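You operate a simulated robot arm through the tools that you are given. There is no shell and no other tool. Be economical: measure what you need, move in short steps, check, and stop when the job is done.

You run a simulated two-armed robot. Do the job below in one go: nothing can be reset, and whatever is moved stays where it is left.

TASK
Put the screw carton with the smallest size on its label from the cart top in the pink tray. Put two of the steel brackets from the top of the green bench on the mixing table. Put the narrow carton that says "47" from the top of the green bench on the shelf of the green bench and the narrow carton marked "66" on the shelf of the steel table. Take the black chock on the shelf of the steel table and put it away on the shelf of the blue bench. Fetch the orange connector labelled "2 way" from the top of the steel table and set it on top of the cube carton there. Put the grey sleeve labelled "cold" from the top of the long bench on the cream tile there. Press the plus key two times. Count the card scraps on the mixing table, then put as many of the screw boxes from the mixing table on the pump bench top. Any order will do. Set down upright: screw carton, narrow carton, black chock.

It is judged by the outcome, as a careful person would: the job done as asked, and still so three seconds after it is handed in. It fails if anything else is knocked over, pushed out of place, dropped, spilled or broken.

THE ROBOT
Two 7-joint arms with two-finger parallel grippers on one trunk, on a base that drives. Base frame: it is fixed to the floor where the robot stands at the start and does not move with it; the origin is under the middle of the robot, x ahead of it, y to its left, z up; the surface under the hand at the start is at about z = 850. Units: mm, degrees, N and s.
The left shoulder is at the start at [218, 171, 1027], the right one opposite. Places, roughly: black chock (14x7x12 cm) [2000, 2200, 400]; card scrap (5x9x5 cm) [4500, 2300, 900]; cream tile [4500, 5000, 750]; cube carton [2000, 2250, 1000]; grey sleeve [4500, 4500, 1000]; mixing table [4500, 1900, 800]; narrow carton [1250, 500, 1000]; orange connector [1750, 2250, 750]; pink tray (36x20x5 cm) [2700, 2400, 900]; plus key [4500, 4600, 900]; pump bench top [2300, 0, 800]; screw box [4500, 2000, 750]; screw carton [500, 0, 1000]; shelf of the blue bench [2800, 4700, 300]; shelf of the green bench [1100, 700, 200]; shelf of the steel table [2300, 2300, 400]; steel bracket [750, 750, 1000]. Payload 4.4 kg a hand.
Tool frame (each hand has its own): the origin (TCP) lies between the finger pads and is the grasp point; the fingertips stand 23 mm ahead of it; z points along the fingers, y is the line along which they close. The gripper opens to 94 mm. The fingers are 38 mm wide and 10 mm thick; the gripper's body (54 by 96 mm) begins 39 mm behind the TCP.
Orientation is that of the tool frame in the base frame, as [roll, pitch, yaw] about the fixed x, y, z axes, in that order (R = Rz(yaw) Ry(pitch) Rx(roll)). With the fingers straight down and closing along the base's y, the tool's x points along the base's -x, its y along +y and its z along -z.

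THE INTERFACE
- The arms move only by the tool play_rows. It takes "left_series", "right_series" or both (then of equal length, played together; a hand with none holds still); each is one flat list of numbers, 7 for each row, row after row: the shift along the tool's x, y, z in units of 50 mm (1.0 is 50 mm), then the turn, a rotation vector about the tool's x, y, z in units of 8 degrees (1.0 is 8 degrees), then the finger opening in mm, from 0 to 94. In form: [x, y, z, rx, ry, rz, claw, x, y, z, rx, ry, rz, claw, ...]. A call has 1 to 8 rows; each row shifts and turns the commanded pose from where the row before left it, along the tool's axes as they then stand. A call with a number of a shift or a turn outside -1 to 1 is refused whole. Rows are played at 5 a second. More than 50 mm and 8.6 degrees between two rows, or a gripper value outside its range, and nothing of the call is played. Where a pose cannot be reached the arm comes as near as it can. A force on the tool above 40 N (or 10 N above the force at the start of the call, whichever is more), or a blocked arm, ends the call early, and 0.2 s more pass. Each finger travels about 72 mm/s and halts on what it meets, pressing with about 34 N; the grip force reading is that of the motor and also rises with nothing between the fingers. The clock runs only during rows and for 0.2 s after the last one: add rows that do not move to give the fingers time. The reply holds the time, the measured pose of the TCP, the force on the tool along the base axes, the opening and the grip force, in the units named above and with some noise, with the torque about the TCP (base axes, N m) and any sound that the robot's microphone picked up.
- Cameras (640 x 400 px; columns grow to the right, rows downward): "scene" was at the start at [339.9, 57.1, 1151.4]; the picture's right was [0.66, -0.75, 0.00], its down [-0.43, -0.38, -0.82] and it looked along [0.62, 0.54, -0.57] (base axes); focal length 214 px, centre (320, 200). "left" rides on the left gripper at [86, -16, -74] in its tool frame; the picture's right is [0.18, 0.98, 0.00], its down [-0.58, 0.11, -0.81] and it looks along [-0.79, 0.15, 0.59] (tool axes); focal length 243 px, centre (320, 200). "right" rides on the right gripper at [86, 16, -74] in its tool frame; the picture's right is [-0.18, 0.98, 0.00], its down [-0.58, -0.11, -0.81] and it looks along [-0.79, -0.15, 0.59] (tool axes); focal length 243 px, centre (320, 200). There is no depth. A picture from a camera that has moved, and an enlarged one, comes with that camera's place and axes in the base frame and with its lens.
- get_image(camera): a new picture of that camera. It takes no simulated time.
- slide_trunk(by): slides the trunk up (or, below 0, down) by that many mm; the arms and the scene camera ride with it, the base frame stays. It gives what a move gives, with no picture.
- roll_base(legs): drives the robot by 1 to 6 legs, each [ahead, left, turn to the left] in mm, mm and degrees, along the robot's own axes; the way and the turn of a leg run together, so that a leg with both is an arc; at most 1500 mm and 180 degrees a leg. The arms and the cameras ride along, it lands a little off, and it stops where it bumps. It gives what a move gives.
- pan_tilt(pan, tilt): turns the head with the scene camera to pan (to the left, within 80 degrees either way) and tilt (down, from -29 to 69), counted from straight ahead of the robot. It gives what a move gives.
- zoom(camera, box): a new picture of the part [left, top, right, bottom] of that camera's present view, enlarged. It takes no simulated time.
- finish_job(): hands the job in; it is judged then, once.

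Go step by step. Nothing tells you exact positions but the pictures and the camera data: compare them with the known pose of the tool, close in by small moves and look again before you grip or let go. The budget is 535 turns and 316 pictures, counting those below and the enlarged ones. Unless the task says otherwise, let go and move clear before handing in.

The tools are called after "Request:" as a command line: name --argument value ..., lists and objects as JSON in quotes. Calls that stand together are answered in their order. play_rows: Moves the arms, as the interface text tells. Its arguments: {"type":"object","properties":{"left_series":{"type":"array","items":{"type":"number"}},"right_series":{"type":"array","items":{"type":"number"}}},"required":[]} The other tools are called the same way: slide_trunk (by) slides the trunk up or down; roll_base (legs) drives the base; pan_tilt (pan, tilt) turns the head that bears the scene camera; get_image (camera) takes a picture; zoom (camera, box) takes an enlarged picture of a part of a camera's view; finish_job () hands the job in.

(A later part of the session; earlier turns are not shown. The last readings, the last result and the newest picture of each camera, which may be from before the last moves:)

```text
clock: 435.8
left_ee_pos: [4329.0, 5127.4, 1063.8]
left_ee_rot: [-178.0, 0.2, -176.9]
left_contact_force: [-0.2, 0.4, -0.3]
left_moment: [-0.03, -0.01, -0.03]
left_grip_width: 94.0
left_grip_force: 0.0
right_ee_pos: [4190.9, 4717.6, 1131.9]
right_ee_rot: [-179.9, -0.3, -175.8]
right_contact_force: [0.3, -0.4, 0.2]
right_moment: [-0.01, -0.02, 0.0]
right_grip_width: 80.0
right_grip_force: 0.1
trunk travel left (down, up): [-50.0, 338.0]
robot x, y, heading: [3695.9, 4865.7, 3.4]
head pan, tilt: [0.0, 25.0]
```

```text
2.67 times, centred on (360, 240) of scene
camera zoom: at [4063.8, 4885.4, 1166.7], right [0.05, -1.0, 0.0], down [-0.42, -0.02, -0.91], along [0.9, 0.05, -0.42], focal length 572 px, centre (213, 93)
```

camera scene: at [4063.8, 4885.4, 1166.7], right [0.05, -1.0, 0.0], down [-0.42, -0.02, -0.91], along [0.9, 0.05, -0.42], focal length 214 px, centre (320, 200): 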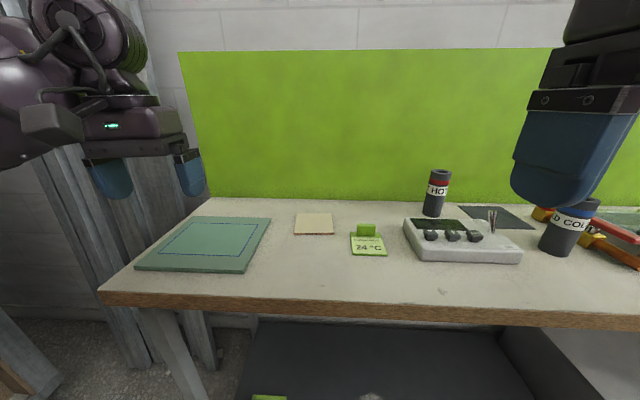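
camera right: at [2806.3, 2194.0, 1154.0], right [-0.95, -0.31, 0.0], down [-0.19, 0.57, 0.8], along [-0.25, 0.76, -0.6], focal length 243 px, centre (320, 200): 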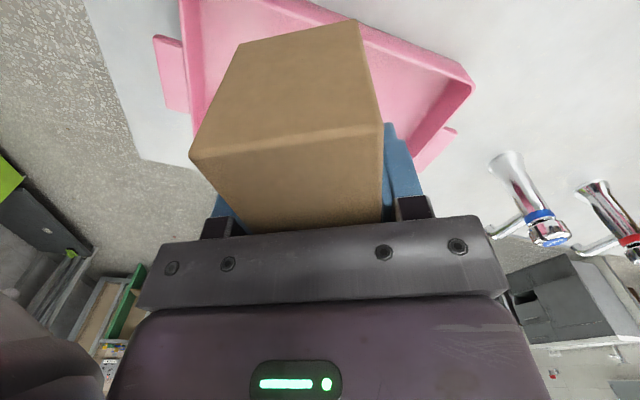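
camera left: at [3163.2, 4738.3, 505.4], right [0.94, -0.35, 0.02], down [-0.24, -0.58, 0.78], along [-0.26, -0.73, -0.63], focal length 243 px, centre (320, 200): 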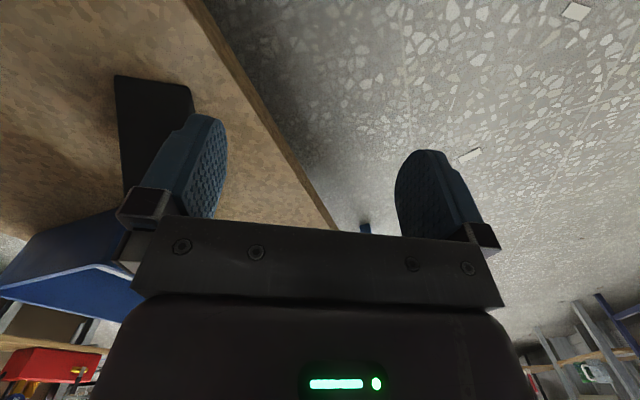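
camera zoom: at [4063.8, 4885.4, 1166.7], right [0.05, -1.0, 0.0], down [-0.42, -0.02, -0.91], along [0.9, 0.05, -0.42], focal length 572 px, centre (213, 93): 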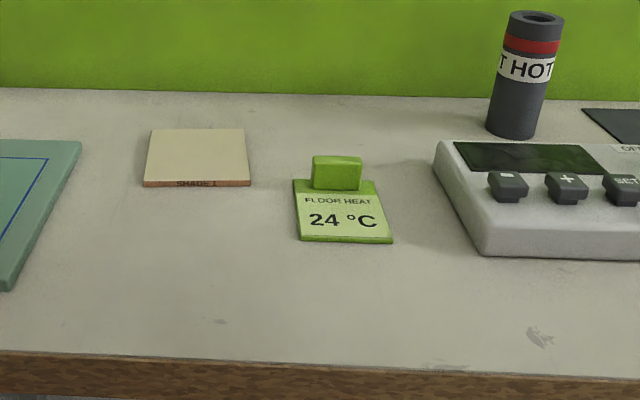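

Plus key ≈ (4460, 4622), COLD sleeve ≈ (4500, 4353), tile ≈ (4583, 4930). Position for the right hand over COLD.

Request:
roll_base --legs '[[133, -350, -3.4]]'

Request:
pan_tilt --pan -10 --tilt 40

Request:
get_image --camera "scene"

```text
clock: 439.5
left_ee_pos: [4480.8, 4729.5, 1063.6]
left_ee_rot: [-178.0, 0.2, 179.0]
left_contact_force: [-0.4, -0.7, -0.5]
left_moment: [0.0, 0.02, 0.0]
left_grip_width: 94.2
left_grip_force: 0.0
right_ee_pos: [4313.2, 4328.7, 1131.9]
right_ee_rot: [-179.9, -0.2, -180.0]
right_contact_force: [0.7, 0.4, -0.6]
right_moment: [0.01, 0.01, 0.01]
right_grip_width: 79.8
right_grip_force: 0.1
trunk travel left (down, up): [-50.0, 338.0]
robot x, y, heading: [3830.1, 4508.9, -1.1]
head pan, tilt: [0.0, 25.0]
```

```text
clock: 440.3
left_ee_pos: [4481.2, 4729.8, 1063.3]
left_ee_rot: [-178.0, 0.1, 178.8]
left_contact_force: [0.1, 0.2, 0.1]
left_moment: [-0.03, -0.02, -0.02]
left_grip_width: 94.1
left_grip_force: 0.1
right_ee_pos: [4312.0, 4328.9, 1131.7]
right_ee_rot: [-179.9, -0.3, 179.9]
right_contact_force: [-0.7, 0.8, -0.2]
right_moment: [0.01, 0.01, -0.01]
right_grip_width: 80.2
right_grip_force: 0.1
trunk travel left (down, up): [-50.0, 338.0]
robot x, y, heading: [3831.4, 4513.6, -1.2]
head pan, tilt: [-10.0, 40.0]
```

```text
154 pictures are left
camera scene: at [4190.2, 4490.9, 1143.6], right [-0.19, -0.98, 0.0], down [-0.63, 0.12, -0.77], along [0.75, -0.15, -0.64], focal length 214 px, centre (320, 200)
```

scene: 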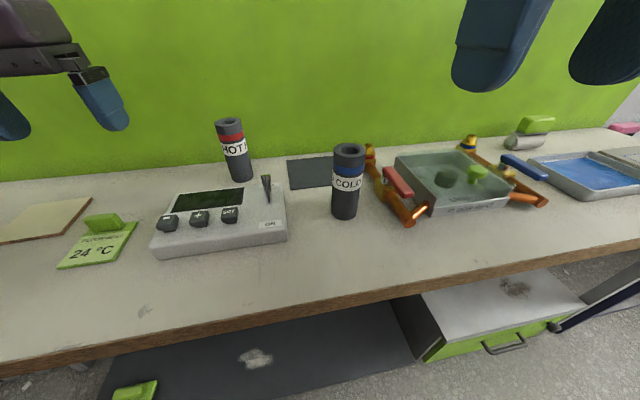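

COLD sleeve at about (4488, 4380), 130 tall, with a tap on its right. Move the right hand over it, fingers at 78 mm.

Request:
play_rows --right_series '[-0.9, 0.25, 0, 0, 0, 0, 78, -0.9, 0.25, 0, 0, 0, 0, 78, -0.9, 0.25, 0, 0, 0, 0, 78, -0.8, 0.25, 0, 0, 0, 0, 78, 0, 0, 1, 0, 0, 0, 78, 0, 0, 0, 0, 0, 0, 78]'

Request:
get_image --camera "right"

Request:
get_image --camera "scene"

```text
clock: 441.7
left_ee_pos: [4480.9, 4728.6, 1064.1]
left_ee_rot: [-178.1, 0.4, 178.9]
left_contact_force: [-1.5, 0.6, 0.2]
left_moment: [0.02, 0.0, 0.01]
left_grip_width: 94.2
left_grip_force: 0.0
right_ee_pos: [4482.5, 4379.0, 1085.8]
right_ee_rot: [-179.8, -0.1, 179.9]
right_contact_force: [-0.4, 0.2, 0.4]
right_moment: [0.03, 0.02, 0.02]
right_grip_width: 78.0
right_grip_force: 0.1
trunk travel left (down, up): [-50.0, 338.0]
robot x, y, heading: [3834.8, 4511.5, -0.8]
head pan, tilt: [-10.0, 40.0]
```

```text
153 pictures are left
camera right: at [4397.2, 4395.9, 1160.4], right [0.18, 0.98, 0.0], down [0.58, -0.11, 0.81], along [0.79, -0.15, -0.59], focal length 243 px, centre (320, 200)
```

right: 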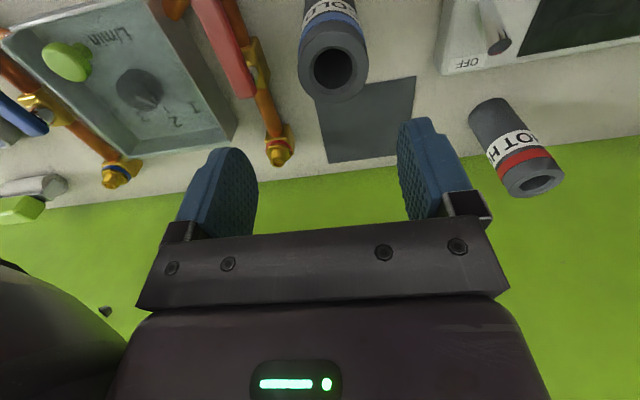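

```text
152 pictures are left
camera scene: at [4189.1, 4491.0, 1144.2], right [-0.19, -0.98, 0.0], down [-0.63, 0.12, -0.77], along [0.75, -0.15, -0.64], focal length 214 px, centre (320, 200)
```

scene: 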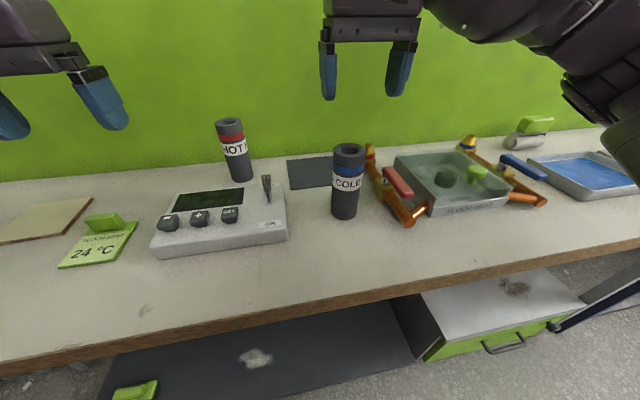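

Request:
play_rows --right_series '[-0.04, 0.18, 0.7, 0, 0, 0, 78, 0, 0, 0.75, 0, 0, 0, 78, 0, 0, 0, 0, 0, 0, 78]'

Request:
get_image --camera "right"

Request:
zoom --camera "scene" --box '[280, 90, 460, 240]'

```text
clock: 442.5
left_ee_pos: [4481.1, 4729.4, 1063.8]
left_ee_rot: [-178.0, 0.2, 178.9]
left_contact_force: [0.2, -0.2, 0.0]
left_moment: [-0.01, -0.02, -0.03]
left_grip_width: 94.2
left_grip_force: 0.1
right_ee_pos: [4487.4, 4391.2, 1012.0]
right_ee_rot: [-179.9, -0.2, 180.0]
right_contact_force: [0.2, 0.5, -0.1]
right_moment: [0.01, -0.01, 0.03]
right_grip_width: 78.1
right_grip_force: 0.2
trunk travel left (down, up): [-50.0, 338.0]
robot x, y, heading: [3832.5, 4516.5, -1.3]
head pan, tilt: [-10.0, 40.0]
```

```text
151 pictures are left
camera right: at [4402.4, 4407.2, 1087.3], right [0.18, 0.98, 0.0], down [0.58, -0.11, 0.8], along [0.79, -0.15, -0.59], focal length 243 px, centre (320, 200)
```

right: 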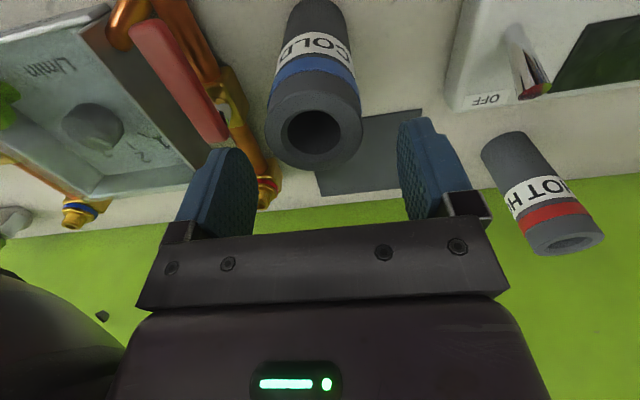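

```text
2.67 times, centred on (370, 165) of scene
camera zoom: at [4189.7, 4490.9, 1143.8], right [-0.19, -0.98, 0.0], down [-0.63, 0.12, -0.77], along [0.75, -0.15, -0.64], focal length 572 px, centre (187, 293)
```

zoom: 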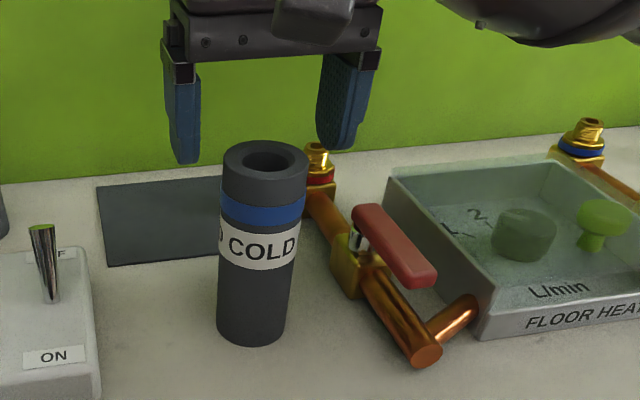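

Aligned. Descend and grip.

Request:
play_rows --right_series '[0.04, -0.03, 0.6, 0, 0, 0, 78, 0, 0, 0.63, 0, 0, 0, 78, 0, 0, 0, 0, 0, 0, 78, 0, 0, 0, 0, 0, 0, 50, 0, 0, 0, 0, 0, 0, 40, 0, 0, 0, 0, 0, 0, 40]'

Request:
zoom --camera "scene" --box '[280, 90, 460, 240]'

```text
clock: 443.9
left_ee_pos: [4480.1, 4729.8, 1064.6]
left_ee_rot: [-177.9, 0.3, 178.9]
left_contact_force: [-0.4, 0.6, -0.6]
left_moment: [0.03, 0.03, 0.02]
left_grip_width: 94.1
left_grip_force: 0.1
right_ee_pos: [4485.7, 4388.6, 951.6]
right_ee_rot: [-180.0, 0.0, -180.0]
right_contact_force: [7.9, 8.7, 26.9]
right_moment: [0.82, -0.08, -0.24]
right_grip_width: 50.3
right_grip_force: 12.2
trunk travel left (down, up): [-50.0, 338.0]
robot x, y, heading: [3835.6, 4511.8, -1.0]
head pan, tilt: [-10.0, 40.0]
```

```text
2.67 times, centred on (370, 165) of scene
camera zoom: at [4188.8, 4492.2, 1144.3], right [-0.19, -0.98, 0.0], down [-0.63, 0.12, -0.77], along [0.75, -0.15, -0.64], focal length 572 px, centre (187, 293)
```

zoom: 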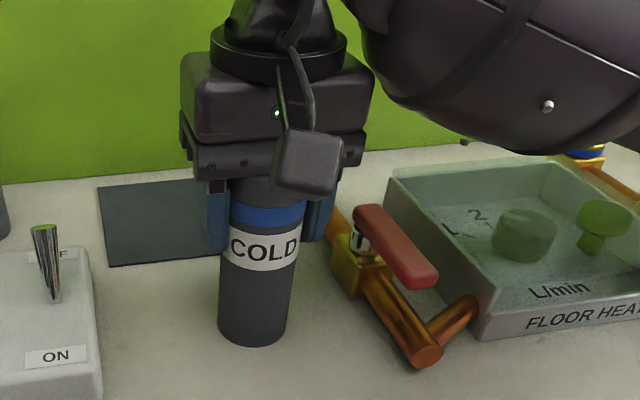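

Request:
play_rows --right_series '[0, 0, -0.1, 0, 0, 0, 40, 0, 0, 0, 0, 0, 0, 40, 0, 0, 0, 0, 0, 0, 40]'

```text
clock: 444.7
left_ee_pos: [4481.3, 4728.8, 1062.1]
left_ee_rot: [-178.0, 0.1, 178.9]
left_contact_force: [-1.0, -0.2, 1.2]
left_moment: [-0.02, -0.04, 0.01]
left_grip_width: 94.1
left_grip_force: 0.0
right_ee_pos: [4486.9, 4383.3, 950.6]
right_ee_rot: [-179.7, -0.4, 179.8]
right_contact_force: [-0.2, -0.9, 0.1]
right_moment: [-0.01, 0.03, -0.02]
right_grip_width: 48.2
right_grip_force: 34.3
trunk travel left (down, up): [-50.0, 338.0]
robot x, y, heading: [3833.5, 4515.5, -1.2]
head pan, tilt: [-10.0, 40.0]
```

Gripped. Lift it, shift the hand to the centre, and slide north toward the tile.

Request:
play_rows --right_series '[0, 0, -0.8, 0, 0, 0, 40, 0, 0, -1, 0, 0, 0, 40, 0, 0, -1, 0, 0, 0, 40, 0, 0, -0.8, 0, 0, 0, 40, 0, 0.9, 0, 0, 0, 0, 40, 0, 0.9, 0, 0, 0, 0, 40, 0, 0.8, 0, 0, 0, 0, 40]'

Request:
roll_base --legs '[[10, 410, 1]]'

Request:
pan_tilt --pan 0 --tilt 35

Request:
get_image --camera "scene"

```text
clock: 446.3
left_ee_pos: [4481.5, 4728.9, 1062.6]
left_ee_rot: [-178.0, 0.0, 178.9]
left_contact_force: [-0.6, 0.1, -0.2]
left_moment: [0.0, 0.0, -0.02]
left_grip_width: 94.1
left_grip_force: 0.1
right_ee_pos: [4488.5, 4518.8, 1129.3]
right_ee_rot: [-179.8, -0.2, 179.9]
right_contact_force: [-0.2, 0.2, -0.7]
right_moment: [0.03, 0.01, -0.03]
right_grip_width: 47.9
right_grip_force: 34.7
trunk travel left (down, up): [-50.0, 338.0]
robot x, y, heading: [3832.2, 4512.4, -1.1]
head pan, tilt: [-10.0, 40.0]
```

```text
clock: 450.4
left_ee_pos: [4493.5, 5153.1, 1063.8]
left_ee_rot: [-178.0, 0.2, 180.0]
left_contact_force: [-0.3, -0.6, 0.0]
left_moment: [0.01, 0.01, 0.03]
left_grip_width: 94.2
left_grip_force: 0.0
right_ee_pos: [4501.2, 4940.5, 1131.0]
right_ee_rot: [-179.9, -0.2, -178.9]
right_contact_force: [-0.5, 0.1, -0.1]
right_moment: [-0.03, -0.02, 0.02]
right_grip_width: 48.0
right_grip_force: 34.3
trunk travel left (down, up): [-50.0, 338.0]
robot x, y, heading: [3851.6, 4924.6, -0.3]
head pan, tilt: [-10.0, 40.0]
```

```text
clock: 451.2
left_ee_pos: [4492.2, 5152.1, 1063.2]
left_ee_rot: [-177.9, 0.2, 179.9]
left_contact_force: [0.0, 0.0, -0.4]
left_moment: [-0.04, -0.02, -0.01]
left_grip_width: 94.0
left_grip_force: 0.2
right_ee_pos: [4500.5, 4940.9, 1130.3]
right_ee_rot: [-179.9, -0.2, -178.9]
right_contact_force: [0.4, -0.2, -0.3]
right_moment: [0.01, 0.01, 0.0]
right_grip_width: 48.1
right_grip_force: 33.8
trunk travel left (down, up): [-50.0, 338.0]
robot x, y, heading: [3847.5, 4925.1, -0.2]
head pan, tilt: [0.0, 35.0]
```

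```text
148 pictures are left
camera scene: at [4209.3, 4924.3, 1151.0], right [0.0, -1.0, 0.0], down [-0.57, 0.0, -0.82], along [0.82, 0.0, -0.57], focal length 214 px, centre (320, 200)
```

scene: 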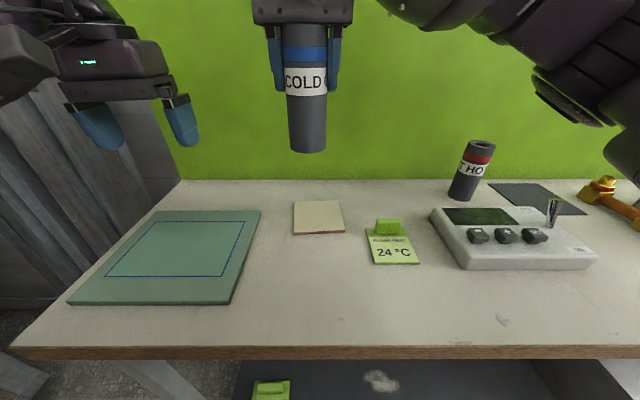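

Tile centre ≈ (4576, 4927). Move over it and lower.

Request:
play_rows --right_series '[-0.77, -0.14, 0, 0, 0, 0, 40, -0.77, -0.14, 0, 0, 0, 0, 40, 0, 0, 1, 0, 0, 0, 40, 0, 0, 1, 0, 0, 0, 40, 0, 0, 0.7, 0, 0, 0, 40, 0, 0, 0, 0, 0, 0, 40]'

Request:
get_image --camera "scene"

```text
clock: 452.6
left_ee_pos: [4492.4, 5153.2, 1063.7]
left_ee_rot: [-178.0, 0.1, 179.9]
left_contact_force: [-0.6, 0.6, -0.1]
left_moment: [0.02, 0.02, -0.01]
left_grip_width: 94.2
left_grip_force: 0.0
right_ee_pos: [4577.8, 4930.0, 998.0]
right_ee_rot: [-180.0, -0.2, -178.9]
right_contact_force: [-0.2, 0.3, -0.1]
right_moment: [0.0, 0.01, 0.03]
right_grip_width: 47.9
right_grip_force: 33.7
trunk travel left (down, up): [-50.0, 338.0]
robot x, y, heading: [3846.5, 4927.1, -0.2]
head pan, tilt: [0.0, 35.0]
```

```text
147 pictures are left
camera scene: at [4208.9, 4924.4, 1151.3], right [0.0, -1.0, 0.0], down [-0.57, 0.0, -0.82], along [0.82, 0.0, -0.57], focal length 214 px, centre (320, 200)
```

scene: 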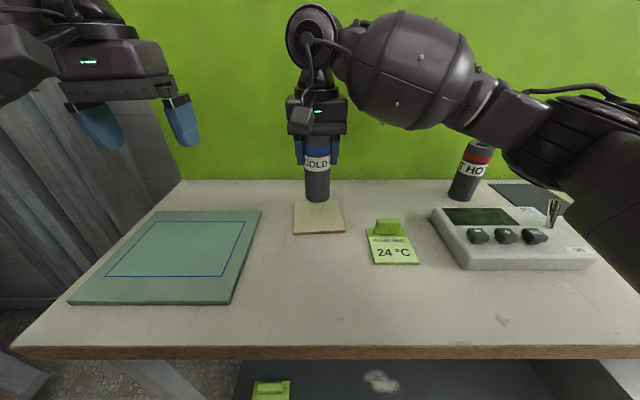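

Request:
play_rows --right_series '[0, 0, 0.4, 0, 0, 0, 40, 0, 0, 0.12, 0, 0, 0, 40, 0, 0, 0.1, 0, 0, 0, 40, 0, 0, 0.1, 0, 0, 0, 40, 0, 0, 0, 0, 0, 0, 40]'

```text
clock: 453.8
left_ee_pos: [4492.3, 5153.1, 1064.6]
left_ee_rot: [-178.0, 0.2, 180.0]
left_contact_force: [0.5, 0.2, -0.2]
left_moment: [0.01, 0.03, 0.02]
left_grip_width: 94.2
left_grip_force: 0.0
right_ee_pos: [4579.0, 4927.3, 960.5]
right_ee_rot: [-179.8, -0.2, -179.0]
right_contact_force: [-0.2, 0.6, -0.4]
right_moment: [0.02, -0.01, 0.01]
right_grip_width: 48.1
right_grip_force: 34.2
trunk travel left (down, up): [-50.0, 338.0]
robot x, y, heading: [3848.5, 4928.0, -0.0]
head pan, tilt: [0.0, 35.0]
```

Request:
play_rows --right_series '[0, 0, 0.08, 0, 0, 0, 40, 0, 0, 0.08, 0, 0, 0, 40, 0, 0, 0.08, 0, 0, 0, 40, 0, 0, 0, 0, 0, 0, 40]'

Request:
zoom --camera "scene" --box '[260, 120, 400, 250]'

```text
clock: 454.5
left_ee_pos: [4490.3, 5152.0, 1065.0]
left_ee_rot: [-178.0, 0.3, 179.8]
left_contact_force: [-0.6, 0.2, 0.7]
left_moment: [0.01, 0.03, 0.0]
left_grip_width: 94.0
left_grip_force: 0.1
right_ee_pos: [4579.3, 4926.8, 959.9]
right_ee_rot: [179.6, 0.4, -179.1]
right_contact_force: [-4.7, -2.7, 25.2]
right_moment: [-0.47, 1.0, 0.12]
right_grip_width: 47.9
right_grip_force: 33.6
trunk travel left (down, up): [-50.0, 338.0]
robot x, y, heading: [3847.4, 4926.6, -0.3]
head pan, tilt: [0.0, 35.0]
stopped in row 3 (right hand): the force on the tool passed its limit at 44 N (the readings are from after the stop); the commanded pose is now the measured one
```

```text
3.08 times, centred on (330, 185) of scene
camera zoom: at [4207.3, 4923.6, 1151.9], right [0.0, -1.0, 0.0], down [-0.57, 0.0, -0.82], along [0.82, 0.0, -0.57], focal length 660 px, centre (289, 246)
```

zoom: 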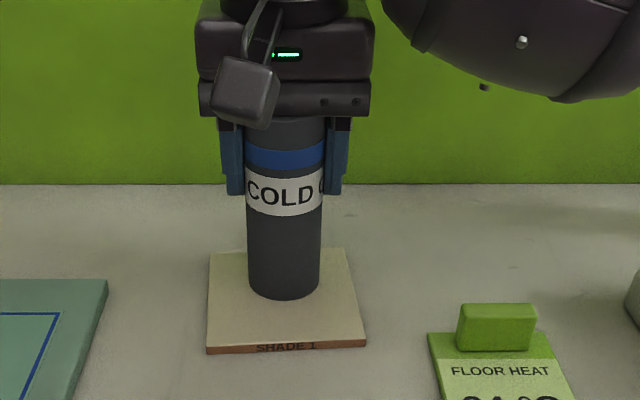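

On the tile. Release and lift.

Request:
play_rows --right_series '[0, 0, -0.04, 0, 0, 0, 40, 0, 0, 0, 0, 0, 0, 55, 0, 0, 0, 0, 0, 0, 70, 0, 0, 0, 0, 0, 0, 70, 0, 0, -1, 0, 0, 0, 70, 0, 0, -1, 0, 0, 0, 70, 0, 0, -1, 0, 0, 0, 70, 0, 0, -0.5, 0, 0, 0, 70]'

Request:
get_image --camera "scene"

```text
clock: 456.3
left_ee_pos: [4491.0, 5152.3, 1063.8]
left_ee_rot: [-178.0, 0.2, 180.0]
left_contact_force: [-0.3, -0.1, -0.3]
left_moment: [0.01, -0.01, 0.01]
left_grip_width: 94.2
left_grip_force: 0.1
right_ee_pos: [4580.5, 4927.1, 1130.7]
right_ee_rot: [179.9, 0.2, -179.2]
right_contact_force: [0.0, 0.2, -0.1]
right_moment: [0.0, -0.02, -0.03]
right_grip_width: 70.3
right_grip_force: 0.1
trunk travel left (down, up): [-50.0, 338.0]
robot x, y, heading: [3848.3, 4925.2, 0.2]
head pan, tilt: [0.0, 35.0]
```

```text
145 pictures are left
camera scene: at [4209.0, 4924.2, 1151.2], right [0.0, -1.0, 0.0], down [-0.57, 0.0, -0.82], along [0.82, 0.0, -0.57], focal length 214 px, centre (320, 200)
```

scene: 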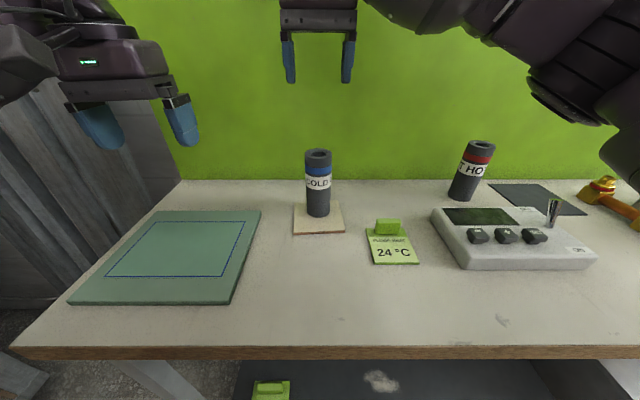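

Sleeve done. Now the plus key: close the right fingers and move the base south.

Request:
play_rows --right_series '[0.9, 0, 0, 0, 0, 0, 20, 0.9, 0, 0, 0, 0, 0, 0, 0.5, 0, 0, 0, 0, 0, 0]'

Request:
roll_base --legs '[[0, -300, 0]]'

Request:
pan_tilt --pan 0 --tilt 45

Request:
get_image --camera "scene"

Request:
get_image --camera "right"

```text
clock: 457.1
left_ee_pos: [4492.9, 5152.0, 1062.3]
left_ee_rot: [-178.0, 0.2, 179.8]
left_contact_force: [0.3, 0.4, -0.6]
left_moment: [0.0, 0.0, 0.03]
left_grip_width: 94.2
left_grip_force: 0.1
right_ee_pos: [4462.8, 4922.5, 1130.4]
right_ee_rot: [179.8, 0.2, -179.2]
right_contact_force: [-0.4, 0.5, -0.1]
right_moment: [0.0, 0.02, 0.01]
right_grip_width: 0.2
right_grip_force: 33.8
trunk travel left (down, up): [-50.0, 338.0]
robot x, y, heading: [3846.8, 4924.3, -0.1]
head pan, tilt: [0.0, 35.0]
```

```text
clock: 460.3
left_ee_pos: [4492.5, 4854.7, 1063.9]
left_ee_rot: [-178.0, 0.3, 179.7]
left_contact_force: [0.3, 0.0, -0.7]
left_moment: [-0.03, -0.02, -0.03]
left_grip_width: 93.8
left_grip_force: 0.0
right_ee_pos: [4463.0, 4624.8, 1129.0]
right_ee_rot: [179.8, 0.2, -179.3]
right_contact_force: [0.1, -0.5, -0.8]
right_moment: [-0.02, 0.0, 0.05]
right_grip_width: 0.0
right_grip_force: 33.9
trunk travel left (down, up): [-50.0, 338.0]
robot x, y, heading: [3846.2, 4629.5, -0.3]
head pan, tilt: [0.0, 35.0]
```

```text
clock: 461.0
left_ee_pos: [4492.0, 4854.7, 1062.9]
left_ee_rot: [-178.0, 0.1, 179.7]
left_contact_force: [0.6, 0.1, 0.6]
left_moment: [-0.03, -0.01, -0.04]
left_grip_width: 94.0
left_grip_force: 0.1
right_ee_pos: [4461.8, 4625.7, 1129.3]
right_ee_rot: [179.8, 0.2, -179.3]
right_contact_force: [-1.0, 0.3, 0.3]
right_moment: [0.0, 0.01, 0.0]
right_grip_width: 0.0
right_grip_force: 33.9
trunk travel left (down, up): [-50.0, 338.0]
robot x, y, heading: [3846.3, 4633.3, -0.2]
head pan, tilt: [0.0, 45.0]
```

```text
144 pictures are left
camera scene: at [4201.6, 4627.4, 1136.3], right [-0.01, -1.0, 0.0], down [-0.71, 0.0, -0.71], along [0.71, 0.0, -0.71], focal length 214 px, centre (320, 200)
```

scene: 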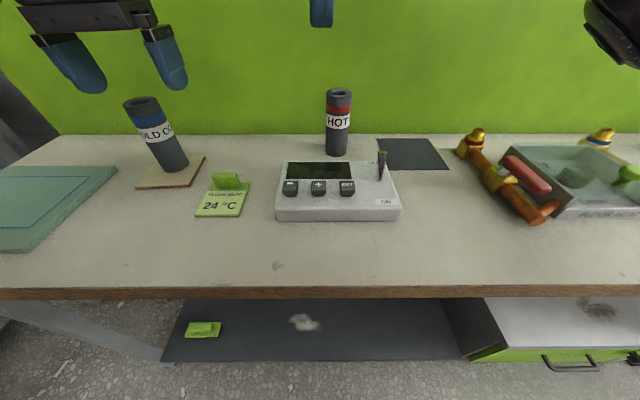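

```text
143 pictures are left
camera right: at [4376.5, 4640.8, 1203.9], right [0.17, 0.98, 0.0], down [0.58, -0.11, 0.81], along [0.8, -0.14, -0.59], focal length 243 px, centre (320, 200)
```

right: 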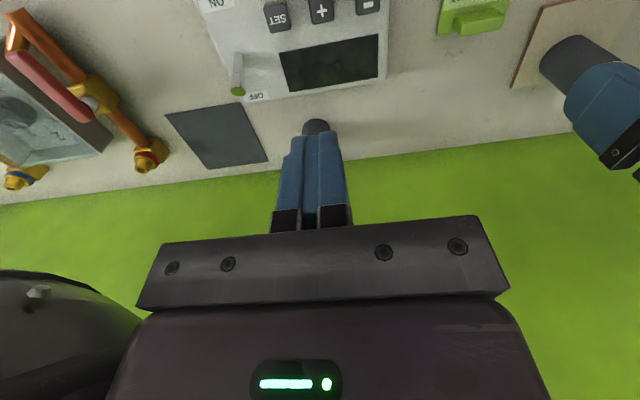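

Plus key at about (4461, 4629, top ~905). Descend just above it.

Request:
play_rows --right_series '[0, 0.06, 1, 0, 0, 0, 0, 0, 0, 1, 0, 0, 0, 0, 0, 0, 1, 0, 0, 0, 0, 0, 0, 0.6, 0, 0, 0, 0, 0, 0, 0, 0, 0, 0, 0]'

Request:
zoom --camera "scene" --box '[260, 130, 420, 230]'

Request:
get_image --camera "right"

```text
clock: 462.2
left_ee_pos: [4491.5, 4853.9, 1063.6]
left_ee_rot: [-178.1, 0.2, 179.7]
left_contact_force: [0.3, 0.4, 0.4]
left_moment: [0.03, 0.03, 0.01]
left_grip_width: 94.1
left_grip_force: 0.0
right_ee_pos: [4462.0, 4629.8, 950.9]
right_ee_rot: [179.8, 0.3, -179.3]
right_contact_force: [0.1, -0.7, -0.6]
right_moment: [-0.01, 0.01, 0.0]
right_grip_width: 0.1
right_grip_force: 33.4
trunk travel left (down, up): [-50.0, 338.0]
robot x, y, heading: [3844.8, 4630.7, -0.3]
head pan, tilt: [0.0, 45.0]
```

```text
4.00 times, centred on (340, 180) of scene
camera zoom: at [4201.3, 4627.4, 1136.5], right [-0.01, -1.0, 0.0], down [-0.71, 0.0, -0.71], along [0.71, 0.0, -0.71], focal length 858 px, centre (240, 280)
```

zoom: 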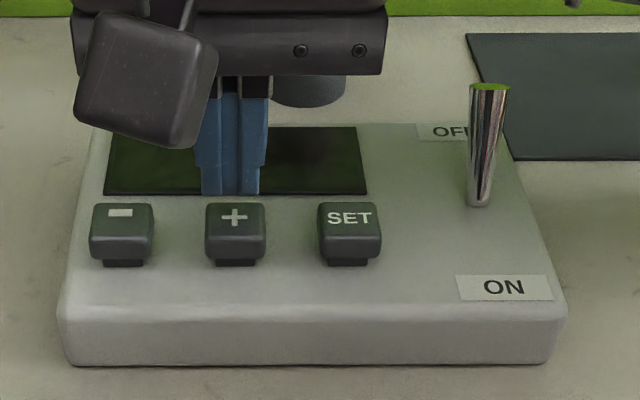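

```text
141 pictures are left
camera right: at [4376.1, 4646.1, 1025.6], right [0.17, 0.98, 0.01], down [0.58, -0.11, 0.81], along [0.8, -0.14, -0.59], focal length 243 px, centre (320, 200)
```

right: 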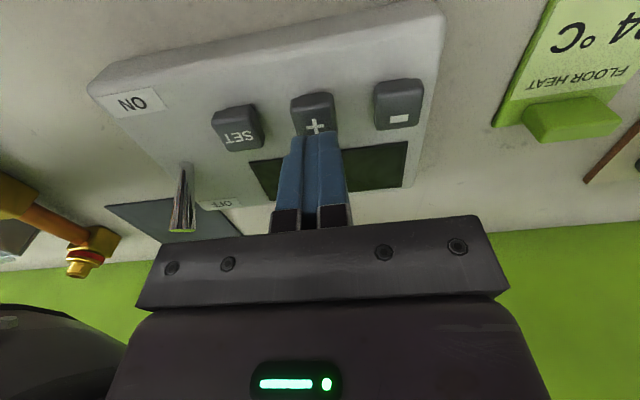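

Key top is at about (4451, 4632, 918). Shift back 11 mm, then press in small steps.

Request:
play_rows --right_series '[0.22, 0.04, 0, 0, 0, 0, 0, 0, 0, 0, 0, 0, 0, 0, 0, 0, 0.1, 0, 0, 0, 0, 0, 0, 0.1, 0, 0, 0, 0, 0, 0, 0.06, 0, 0, 0, 0, 0, 0, 0, 0, 0, 0, 0]'

Request:
zoom --camera "scene" --box '[260, 130, 420, 230]'

```text
clock: 463.6
left_ee_pos: [4490.8, 4854.9, 1064.6]
left_ee_rot: [-178.0, 0.2, 179.7]
left_contact_force: [-0.1, -0.4, 0.5]
left_moment: [0.02, -0.02, 0.0]
left_grip_width: 94.2
left_grip_force: 0.0
right_ee_pos: [4451.9, 4633.5, 938.1]
right_ee_rot: [179.7, 0.3, -179.3]
right_contact_force: [0.0, -0.5, 0.2]
right_moment: [0.01, 0.02, -0.02]
right_grip_width: 0.0
right_grip_force: 34.4
trunk travel left (down, up): [-50.0, 338.0]
robot x, y, heading: [3848.2, 4630.9, -0.0]
head pan, tilt: [0.0, 45.0]
```

```text
4.00 times, centred on (340, 180) of scene
camera zoom: at [4201.1, 4627.8, 1136.6], right [-0.01, -1.0, 0.0], down [-0.71, 0.0, -0.71], along [0.71, 0.0, -0.71], focal length 858 px, centre (240, 280)
```

zoom: 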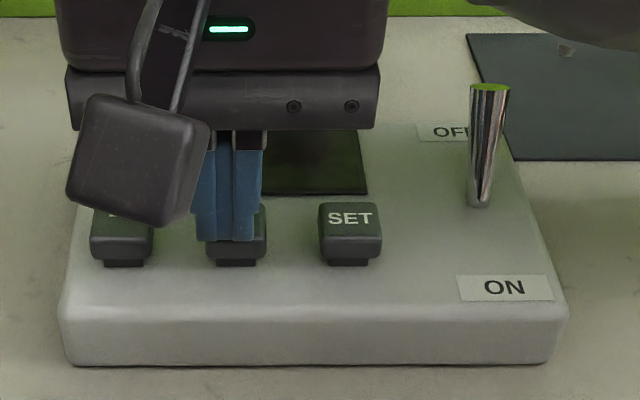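

Request:
play_rows --right_series '[0, 0, 0.06, 0, 0, 0, 0, 0, 0, 0.06, 0, 0, 0, 0, 0, 0, 0, 0, 0, 0, 0]'

```text
clock: 464.4
left_ee_pos: [4489.1, 4857.3, 1067.2]
left_ee_rot: [-178.0, 0.4, 179.7]
left_contact_force: [-0.7, 0.0, 0.6]
left_moment: [0.0, -0.03, 0.0]
left_grip_width: 93.8
left_grip_force: 0.1
right_ee_pos: [4450.4, 4634.3, 934.6]
right_ee_rot: [179.9, 0.7, -179.3]
right_contact_force: [0.4, 0.2, 1.2]
right_moment: [0.02, -0.01, -0.02]
right_grip_width: 0.2
right_grip_force: 33.7
trunk travel left (down, up): [-50.0, 338.0]
robot x, y, heading: [3845.1, 4632.3, -0.1]
head pan, tilt: [0.0, 45.0]
```

Request:
get_image --camera "scene"

Request:
pan_tilt --pan -50 --tilt 30

Request:
get_image --camera "scene"

```text
139 pictures are left
camera scene: at [4199.5, 4629.7, 1137.8], right [0.0, -1.0, 0.0], down [-0.71, 0.0, -0.71], along [0.71, 0.0, -0.71], focal length 214 px, centre (320, 200)
```

scene: 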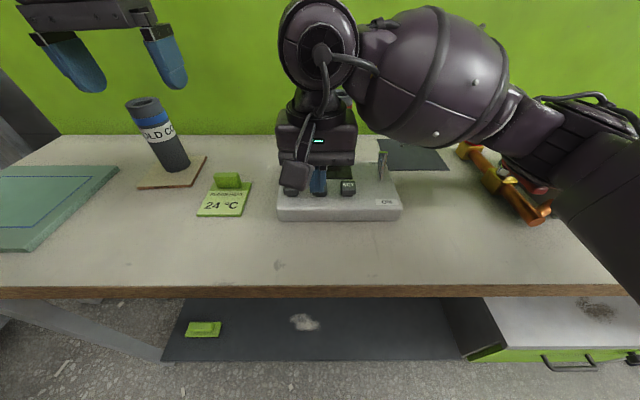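

```text
clock: 465.6
left_ee_pos: [4489.5, 4856.1, 1065.8]
left_ee_rot: [-177.9, 0.4, 179.7]
left_contact_force: [-1.2, 0.7, 0.4]
left_moment: [-0.01, -0.01, -0.01]
left_grip_width: 93.8
left_grip_force: 0.0
right_ee_pos: [4449.1, 4633.1, 934.4]
right_ee_rot: [179.9, 0.6, -179.3]
right_contact_force: [0.3, -1.3, 1.8]
right_moment: [0.03, 0.02, 0.03]
right_grip_width: 0.0
right_grip_force: 33.8
trunk travel left (down, up): [-50.0, 338.0]
robot x, y, heading: [3842.8, 4630.8, -0.3]
head pan, tilt: [-50.0, 30.0]
```

```text
138 pictures are left
camera scene: at [4175.0, 4560.4, 1160.2], right [-0.77, -0.64, 0.0], down [-0.32, 0.38, -0.87], along [0.55, -0.67, -0.5], focal length 214 px, centre (320, 200)
```

scene: 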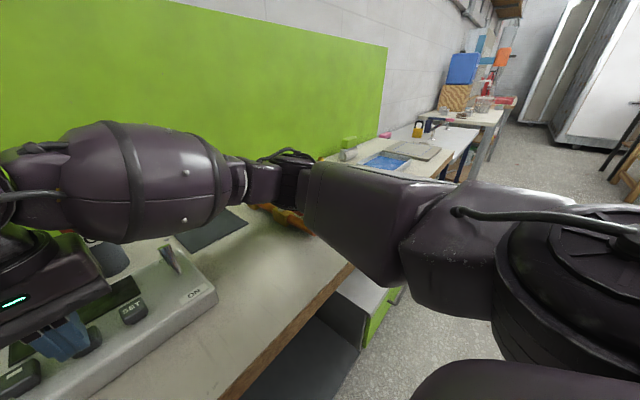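

The right elbow is resting on the tap! Raise at once, then check the tap.

Request:
play_rows --right_series '[0, 0, -1, 0, 0, 0, 0, 0, 0, -1, 0, 0, 0, 0, 0, 0, -1, 0, 0, 0, 0, 0, 0, -1, 0, 0, 0, 0]'

Request:
get_image --camera "scene"

```text
clock: 466.6
left_ee_pos: [4490.7, 4855.3, 1064.5]
left_ee_rot: [-177.9, 0.3, 179.7]
left_contact_force: [0.2, -0.1, 0.4]
left_moment: [-0.04, -0.02, 0.02]
left_grip_width: 94.0
left_grip_force: 0.1
right_ee_pos: [4449.1, 4630.1, 1129.3]
right_ee_rot: [179.9, 0.3, -179.2]
right_contact_force: [0.1, -0.5, 0.1]
right_moment: [0.01, -0.02, 0.02]
right_grip_width: 0.0
right_grip_force: 34.1
trunk travel left (down, up): [-50.0, 338.0]
robot x, y, heading: [3847.5, 4630.7, -0.5]
head pan, tilt: [-50.0, 30.0]
```

```text
137 pictures are left
camera scene: at [4176.5, 4558.2, 1159.6], right [-0.77, -0.64, 0.0], down [-0.32, 0.38, -0.87], along [0.55, -0.67, -0.5], focal length 214 px, centre (320, 200)
```

scene: 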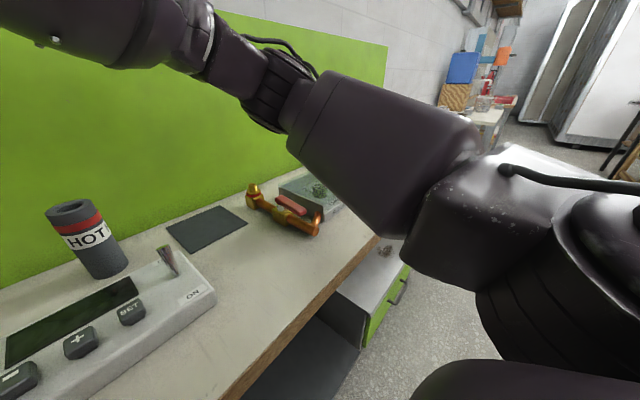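

Tap looks unchanged. I'll press with the left hand instead: move the right hand aside and bring the left over.

Request:
play_rows --left_series '[0, 0, 0, 0, 0, 0, 40, 0, 0, -0.5, 0, 0, 0, 0, 0, -0.9, 0, 0, 0, 0, 0, 0, -0.9, 0, 0, 0, 0, 0, 0, -0.9, 0, 0, 0, 0, 0, 0.5, 0, 0, 0, 0, 0, 0]' --right_series '[0.5, -0.8, 0, 0, 0, 0, 0, 0.5, -0.8, 0, 0, 0, 0, 0, 0.5, -0.8, 0, 0, 0, 0, 0, 0, -0.9, 0, 0, 0, 0, 0, 0, -0.9, 0, 0, 0, 0, 0, 0, 0, 0, 0, 0, 0, 0]'

Request:
roll_base --legs '[[-10, -85, 0]]'

Request:
pan_tilt --pan 0 --tilt 45

Request:
get_image --camera "scene"

Request:
get_image --camera "left"

```text
clock: 468.0
left_ee_pos: [4463.4, 4722.9, 1093.1]
left_ee_rot: [-177.9, 0.2, 179.7]
left_contact_force: [-0.6, -0.5, 0.8]
left_moment: [-0.02, -0.01, 0.01]
left_grip_width: 0.0
left_grip_force: 33.9
right_ee_pos: [4379.4, 4418.9, 1132.7]
right_ee_rot: [179.8, 0.1, -179.2]
right_contact_force: [-0.3, 0.6, 0.2]
right_moment: [0.01, -0.03, -0.03]
right_grip_width: 0.0
right_grip_force: 34.4
trunk travel left (down, up): [-50.0, 338.0]
robot x, y, heading: [3847.5, 4628.8, -0.2]
head pan, tilt: [-50.0, 30.0]
```

```text
clock: 469.4
left_ee_pos: [4452.7, 4635.5, 1094.2]
left_ee_rot: [-178.1, 0.1, 179.7]
left_contact_force: [0.2, -0.1, -0.2]
left_moment: [-0.01, 0.0, -0.03]
left_grip_width: 0.2
left_grip_force: 34.2
right_ee_pos: [4368.8, 4331.2, 1132.1]
right_ee_rot: [179.9, 0.3, -179.3]
right_contact_force: [-0.3, -0.2, -0.5]
right_moment: [-0.05, 0.02, -0.01]
right_grip_width: 0.0
right_grip_force: 34.4
trunk travel left (down, up): [-50.0, 338.0]
robot x, y, heading: [3841.0, 4543.7, -0.5]
head pan, tilt: [-50.0, 30.0]
```

```text
clock: 470.6
left_ee_pos: [4453.0, 4635.8, 1092.7]
left_ee_rot: [-178.0, 0.1, 179.8]
left_contact_force: [-0.6, -0.5, -0.6]
left_moment: [0.02, 0.01, -0.01]
left_grip_width: 0.0
left_grip_force: 33.7
right_ee_pos: [4369.5, 4330.5, 1132.2]
right_ee_rot: [179.9, 0.2, -179.3]
right_contact_force: [0.3, 0.2, 1.1]
right_moment: [0.03, -0.02, 0.02]
right_grip_width: 0.2
right_grip_force: 34.2
trunk travel left (down, up): [-50.0, 338.0]
robot x, y, heading: [3835.8, 4544.1, -0.2]
head pan, tilt: [0.0, 45.0]
```

```text
136 pictures are left
camera scene: at [4191.5, 4540.1, 1136.2], right [-0.01, -1.0, 0.0], down [-0.71, 0.0, -0.71], along [0.71, 0.0, -0.71], focal length 214 px, centre (320, 200)
```

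scene: 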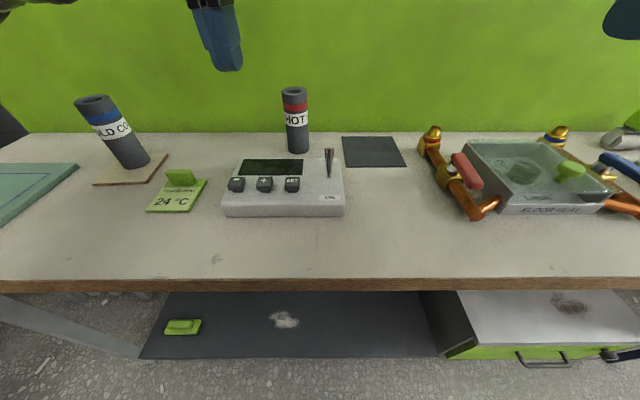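

```text
135 pictures are left
camera left: at [4365.9, 4623.2, 1167.8], right [-0.18, 0.98, -0.04], down [0.58, 0.13, 0.8], along [0.79, 0.12, -0.59], focal length 243 px, centre (320, 200)
```

left: 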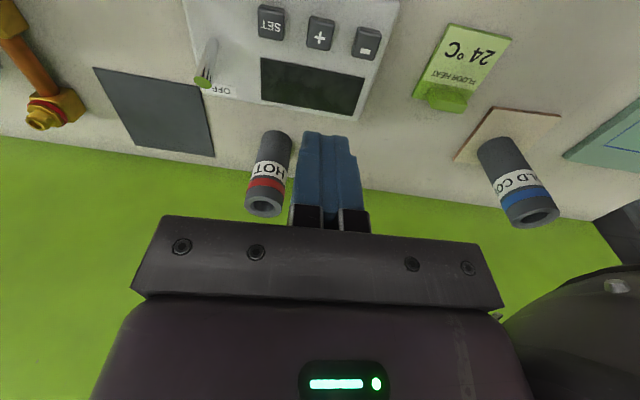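

Request:
play_rows --left_series '[0, -0.1, 0.95, 0, 0, 0, 0, 0, 0, 0.95, -0.25, 0, 0, 0, 0, 0, 0.95, 0, 0, 0, 0, 0, 0, 0, 0, 0, 0, 0]'

Request:
zoom --camera "scene" --box '[200, 130, 360, 230]'

Request:
get_image --camera "left"

```text
clock: 471.6
left_ee_pos: [4451.4, 4628.9, 948.9]
left_ee_rot: [-180.0, 0.3, 179.7]
left_contact_force: [-0.2, 0.7, 0.3]
left_moment: [0.0, -0.04, 0.01]
left_grip_width: 0.0
left_grip_force: 33.6
right_ee_pos: [4368.6, 4331.7, 1132.1]
right_ee_rot: [179.8, 0.3, -179.3]
right_contact_force: [-0.1, 0.4, 0.4]
right_moment: [-0.01, -0.01, -0.01]
right_grip_width: 0.0
right_grip_force: 34.3
trunk travel left (down, up): [-50.0, 338.0]
robot x, y, heading: [3834.7, 4544.8, -0.1]
head pan, tilt: [0.0, 45.0]
```

```text
4.00 times, centred on (280, 180) of scene
camera zoom: at [4190.9, 4540.1, 1136.6], right [0.0, -1.0, 0.0], down [-0.71, 0.0, -0.71], along [0.71, 0.0, -0.71], focal length 858 px, centre (480, 280)
```

zoom: 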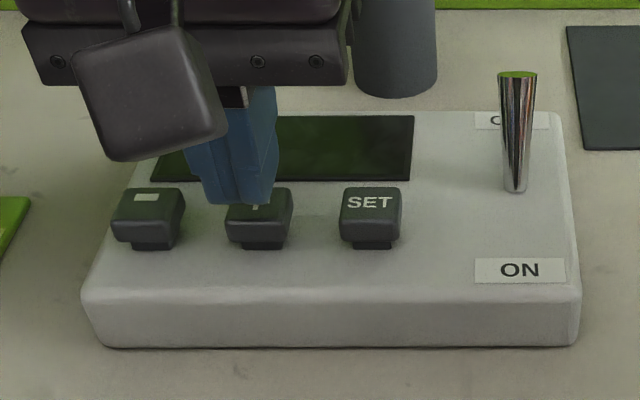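

```text
133 pictures are left
camera left: at [4363.3, 4614.9, 1022.6], right [-0.18, 0.98, 0.0], down [0.58, 0.11, 0.81], along [0.8, 0.14, -0.59], focal length 243 px, centre (320, 200)
```

left: 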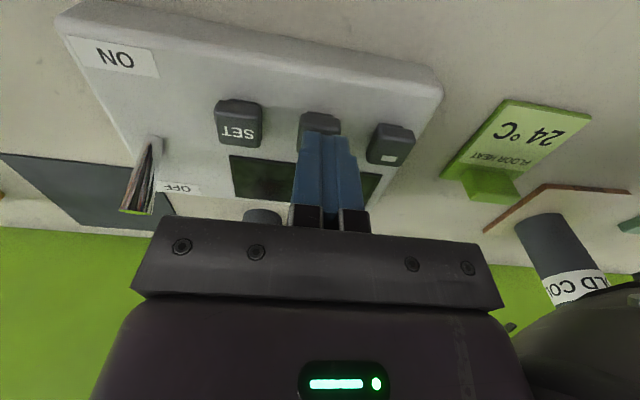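

Request:
pan_tilt --pan 35 --tilt 30

Request:
get_image --camera "scene"

```text
clock: 472.6
left_ee_pos: [4451.0, 4629.2, 949.0]
left_ee_rot: [-179.9, 0.2, 179.8]
left_contact_force: [-0.3, -0.2, 0.5]
left_moment: [0.02, 0.01, -0.01]
left_grip_width: 0.0
left_grip_force: 34.4
right_ee_pos: [4370.0, 4332.8, 1132.2]
right_ee_rot: [179.8, 0.2, -179.3]
right_contact_force: [-0.3, 0.2, 0.1]
right_moment: [0.01, 0.0, 0.01]
right_grip_width: 0.0
right_grip_force: 34.1
trunk travel left (down, up): [-50.0, 338.0]
robot x, y, heading: [3836.1, 4544.1, -0.4]
head pan, tilt: [35.0, 30.0]
```

```text
132 pictures are left
camera scene: at [4184.6, 4592.0, 1158.8], right [0.57, -0.82, 0.0], down [-0.41, -0.28, -0.87], along [0.71, 0.49, -0.5], focal length 214 px, centre (320, 200)
```

scene: 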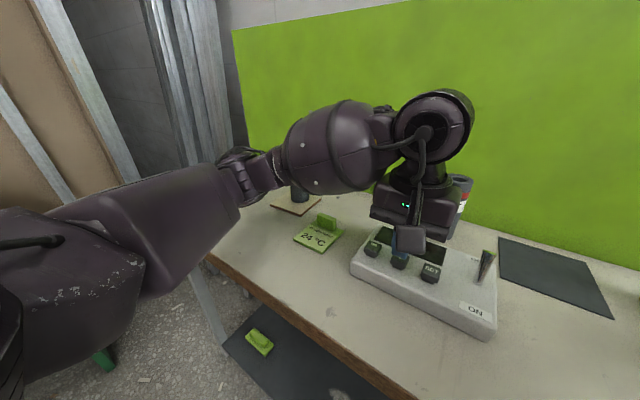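

The forearm is clear of the COLD sleeve. Now press in small steps.

Request:
play_rows --left_series '[0, 0, 0.12, 0, 0, 0, 0, 0, 0, 0.08, 0, 0, 0, 0, 0, 0, 0.06, 0, 0, 0, 0, 0, 0, 0, 0, 0, 0, 0]'

```text
clock: 473.6
left_ee_pos: [4451.7, 4628.7, 937.0]
left_ee_rot: [-180.0, 0.2, 179.7]
left_contact_force: [-0.5, -0.5, 0.2]
left_moment: [0.03, -0.02, -0.01]
left_grip_width: 0.0
left_grip_force: 34.3
right_ee_pos: [4369.0, 4332.3, 1131.6]
right_ee_rot: [179.8, 0.2, -179.2]
right_contact_force: [-0.2, 0.3, 0.4]
right_moment: [-0.03, 0.02, 0.0]
right_grip_width: 0.0
right_grip_force: 34.3
trunk travel left (down, up): [-50.0, 338.0]
robot x, y, heading: [3836.2, 4541.8, -0.1]
head pan, tilt: [35.0, 30.0]
```

Request:
play_rows --left_series '[0, 0, 0.06, 0, 0, 0, 0, 0, 0, 0.06, 0, 0, 0, 0, 0, 0, 0.06, 0, 0, 0, 0, 0, 0, 0, 0, 0, 0, 0]'

```text
clock: 474.6
left_ee_pos: [4450.8, 4626.5, 929.3]
left_ee_rot: [-179.9, 0.4, 179.8]
left_contact_force: [4.5, 1.9, 9.0]
left_moment: [0.03, -0.14, 0.02]
left_grip_width: 0.1
left_grip_force: 34.2
right_ee_pos: [4369.2, 4331.8, 1131.8]
right_ee_rot: [179.8, 0.2, -179.4]
right_contact_force: [0.1, 0.3, 0.3]
right_moment: [-0.01, 0.01, 0.04]
right_grip_width: 0.1
right_grip_force: 34.2
trunk travel left (down, up): [-50.0, 338.0]
robot x, y, heading: [3836.0, 4544.4, -0.2]
head pan, tilt: [35.0, 30.0]
heard: click
```

Heard one click. Raise to release, then press again.

Request:
play_rows --left_series '[0, 0, -0.2, 0, 0, 0, 0, 0, 0, -0.2, 0, 0, 0, 0, 0, 0, 0, 0, 0, 0, 0]'

Request:
zoom --camera "scene" --box '[340, 200, 500, 320]'

```text
clock: 475.4
left_ee_pos: [4452.4, 4625.1, 949.5]
left_ee_rot: [-180.0, 0.0, 179.8]
left_contact_force: [-0.4, 0.0, -0.9]
left_moment: [-0.01, 0.02, 0.01]
left_grip_width: 0.1
left_grip_force: 33.7
right_ee_pos: [4369.0, 4331.9, 1133.3]
right_ee_rot: [179.8, 0.2, -179.2]
right_contact_force: [0.2, 0.5, -0.3]
right_moment: [-0.03, 0.0, 0.0]
right_grip_width: 0.0
right_grip_force: 33.4
trunk travel left (down, up): [-50.0, 338.0]
robot x, y, heading: [3838.0, 4540.6, -0.4]
head pan, tilt: [35.0, 30.0]
```

```text
3.33 times, centred on (420, 260) of scene
camera zoom: at [4184.6, 4592.1, 1158.7], right [0.57, -0.82, 0.0], down [-0.41, -0.28, -0.87], along [0.71, 0.49, -0.5], focal length 715 px, centre (-13, 0)
```

zoom: 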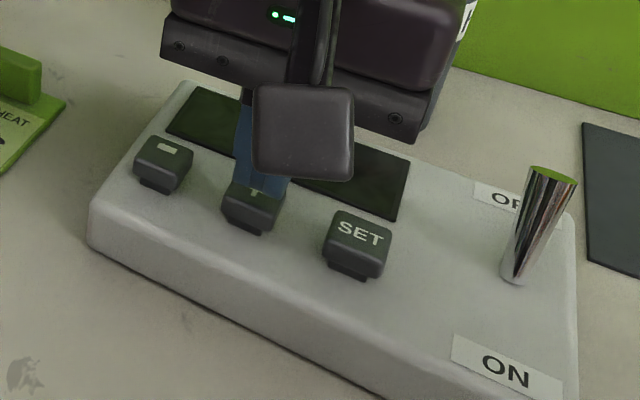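

Request:
play_rows --left_series '[0, 0.06, 0.2, 0, 0, 0, 0, 0, 0, 0.08, 0, 0, 0, 0, 0, 0, 0.06, 0, 0, 0, 0, 0, 0, 0.06, 0, 0, 0, 0, 0, 0, 0, 0, 0, 0, 0]'

```text
clock: 476.6
left_ee_pos: [4453.0, 4630.9, 929.1]
left_ee_rot: [-179.9, 0.3, 179.9]
left_contact_force: [5.2, -2.4, 13.3]
left_moment: [-0.04, -0.13, 0.0]
left_grip_width: 0.0
left_grip_force: 33.9
right_ee_pos: [4368.9, 4331.3, 1132.7]
right_ee_rot: [179.9, 0.2, -179.3]
right_contact_force: [0.1, -0.1, 0.7]
right_moment: [0.0, 0.03, -0.01]
right_grip_width: 0.2
right_grip_force: 33.7
trunk travel left (down, up): [-50.0, 338.0]
robot x, y, heading: [3837.5, 4541.1, -0.3]
head pan, tilt: [35.0, 30.0]
heard: click
```

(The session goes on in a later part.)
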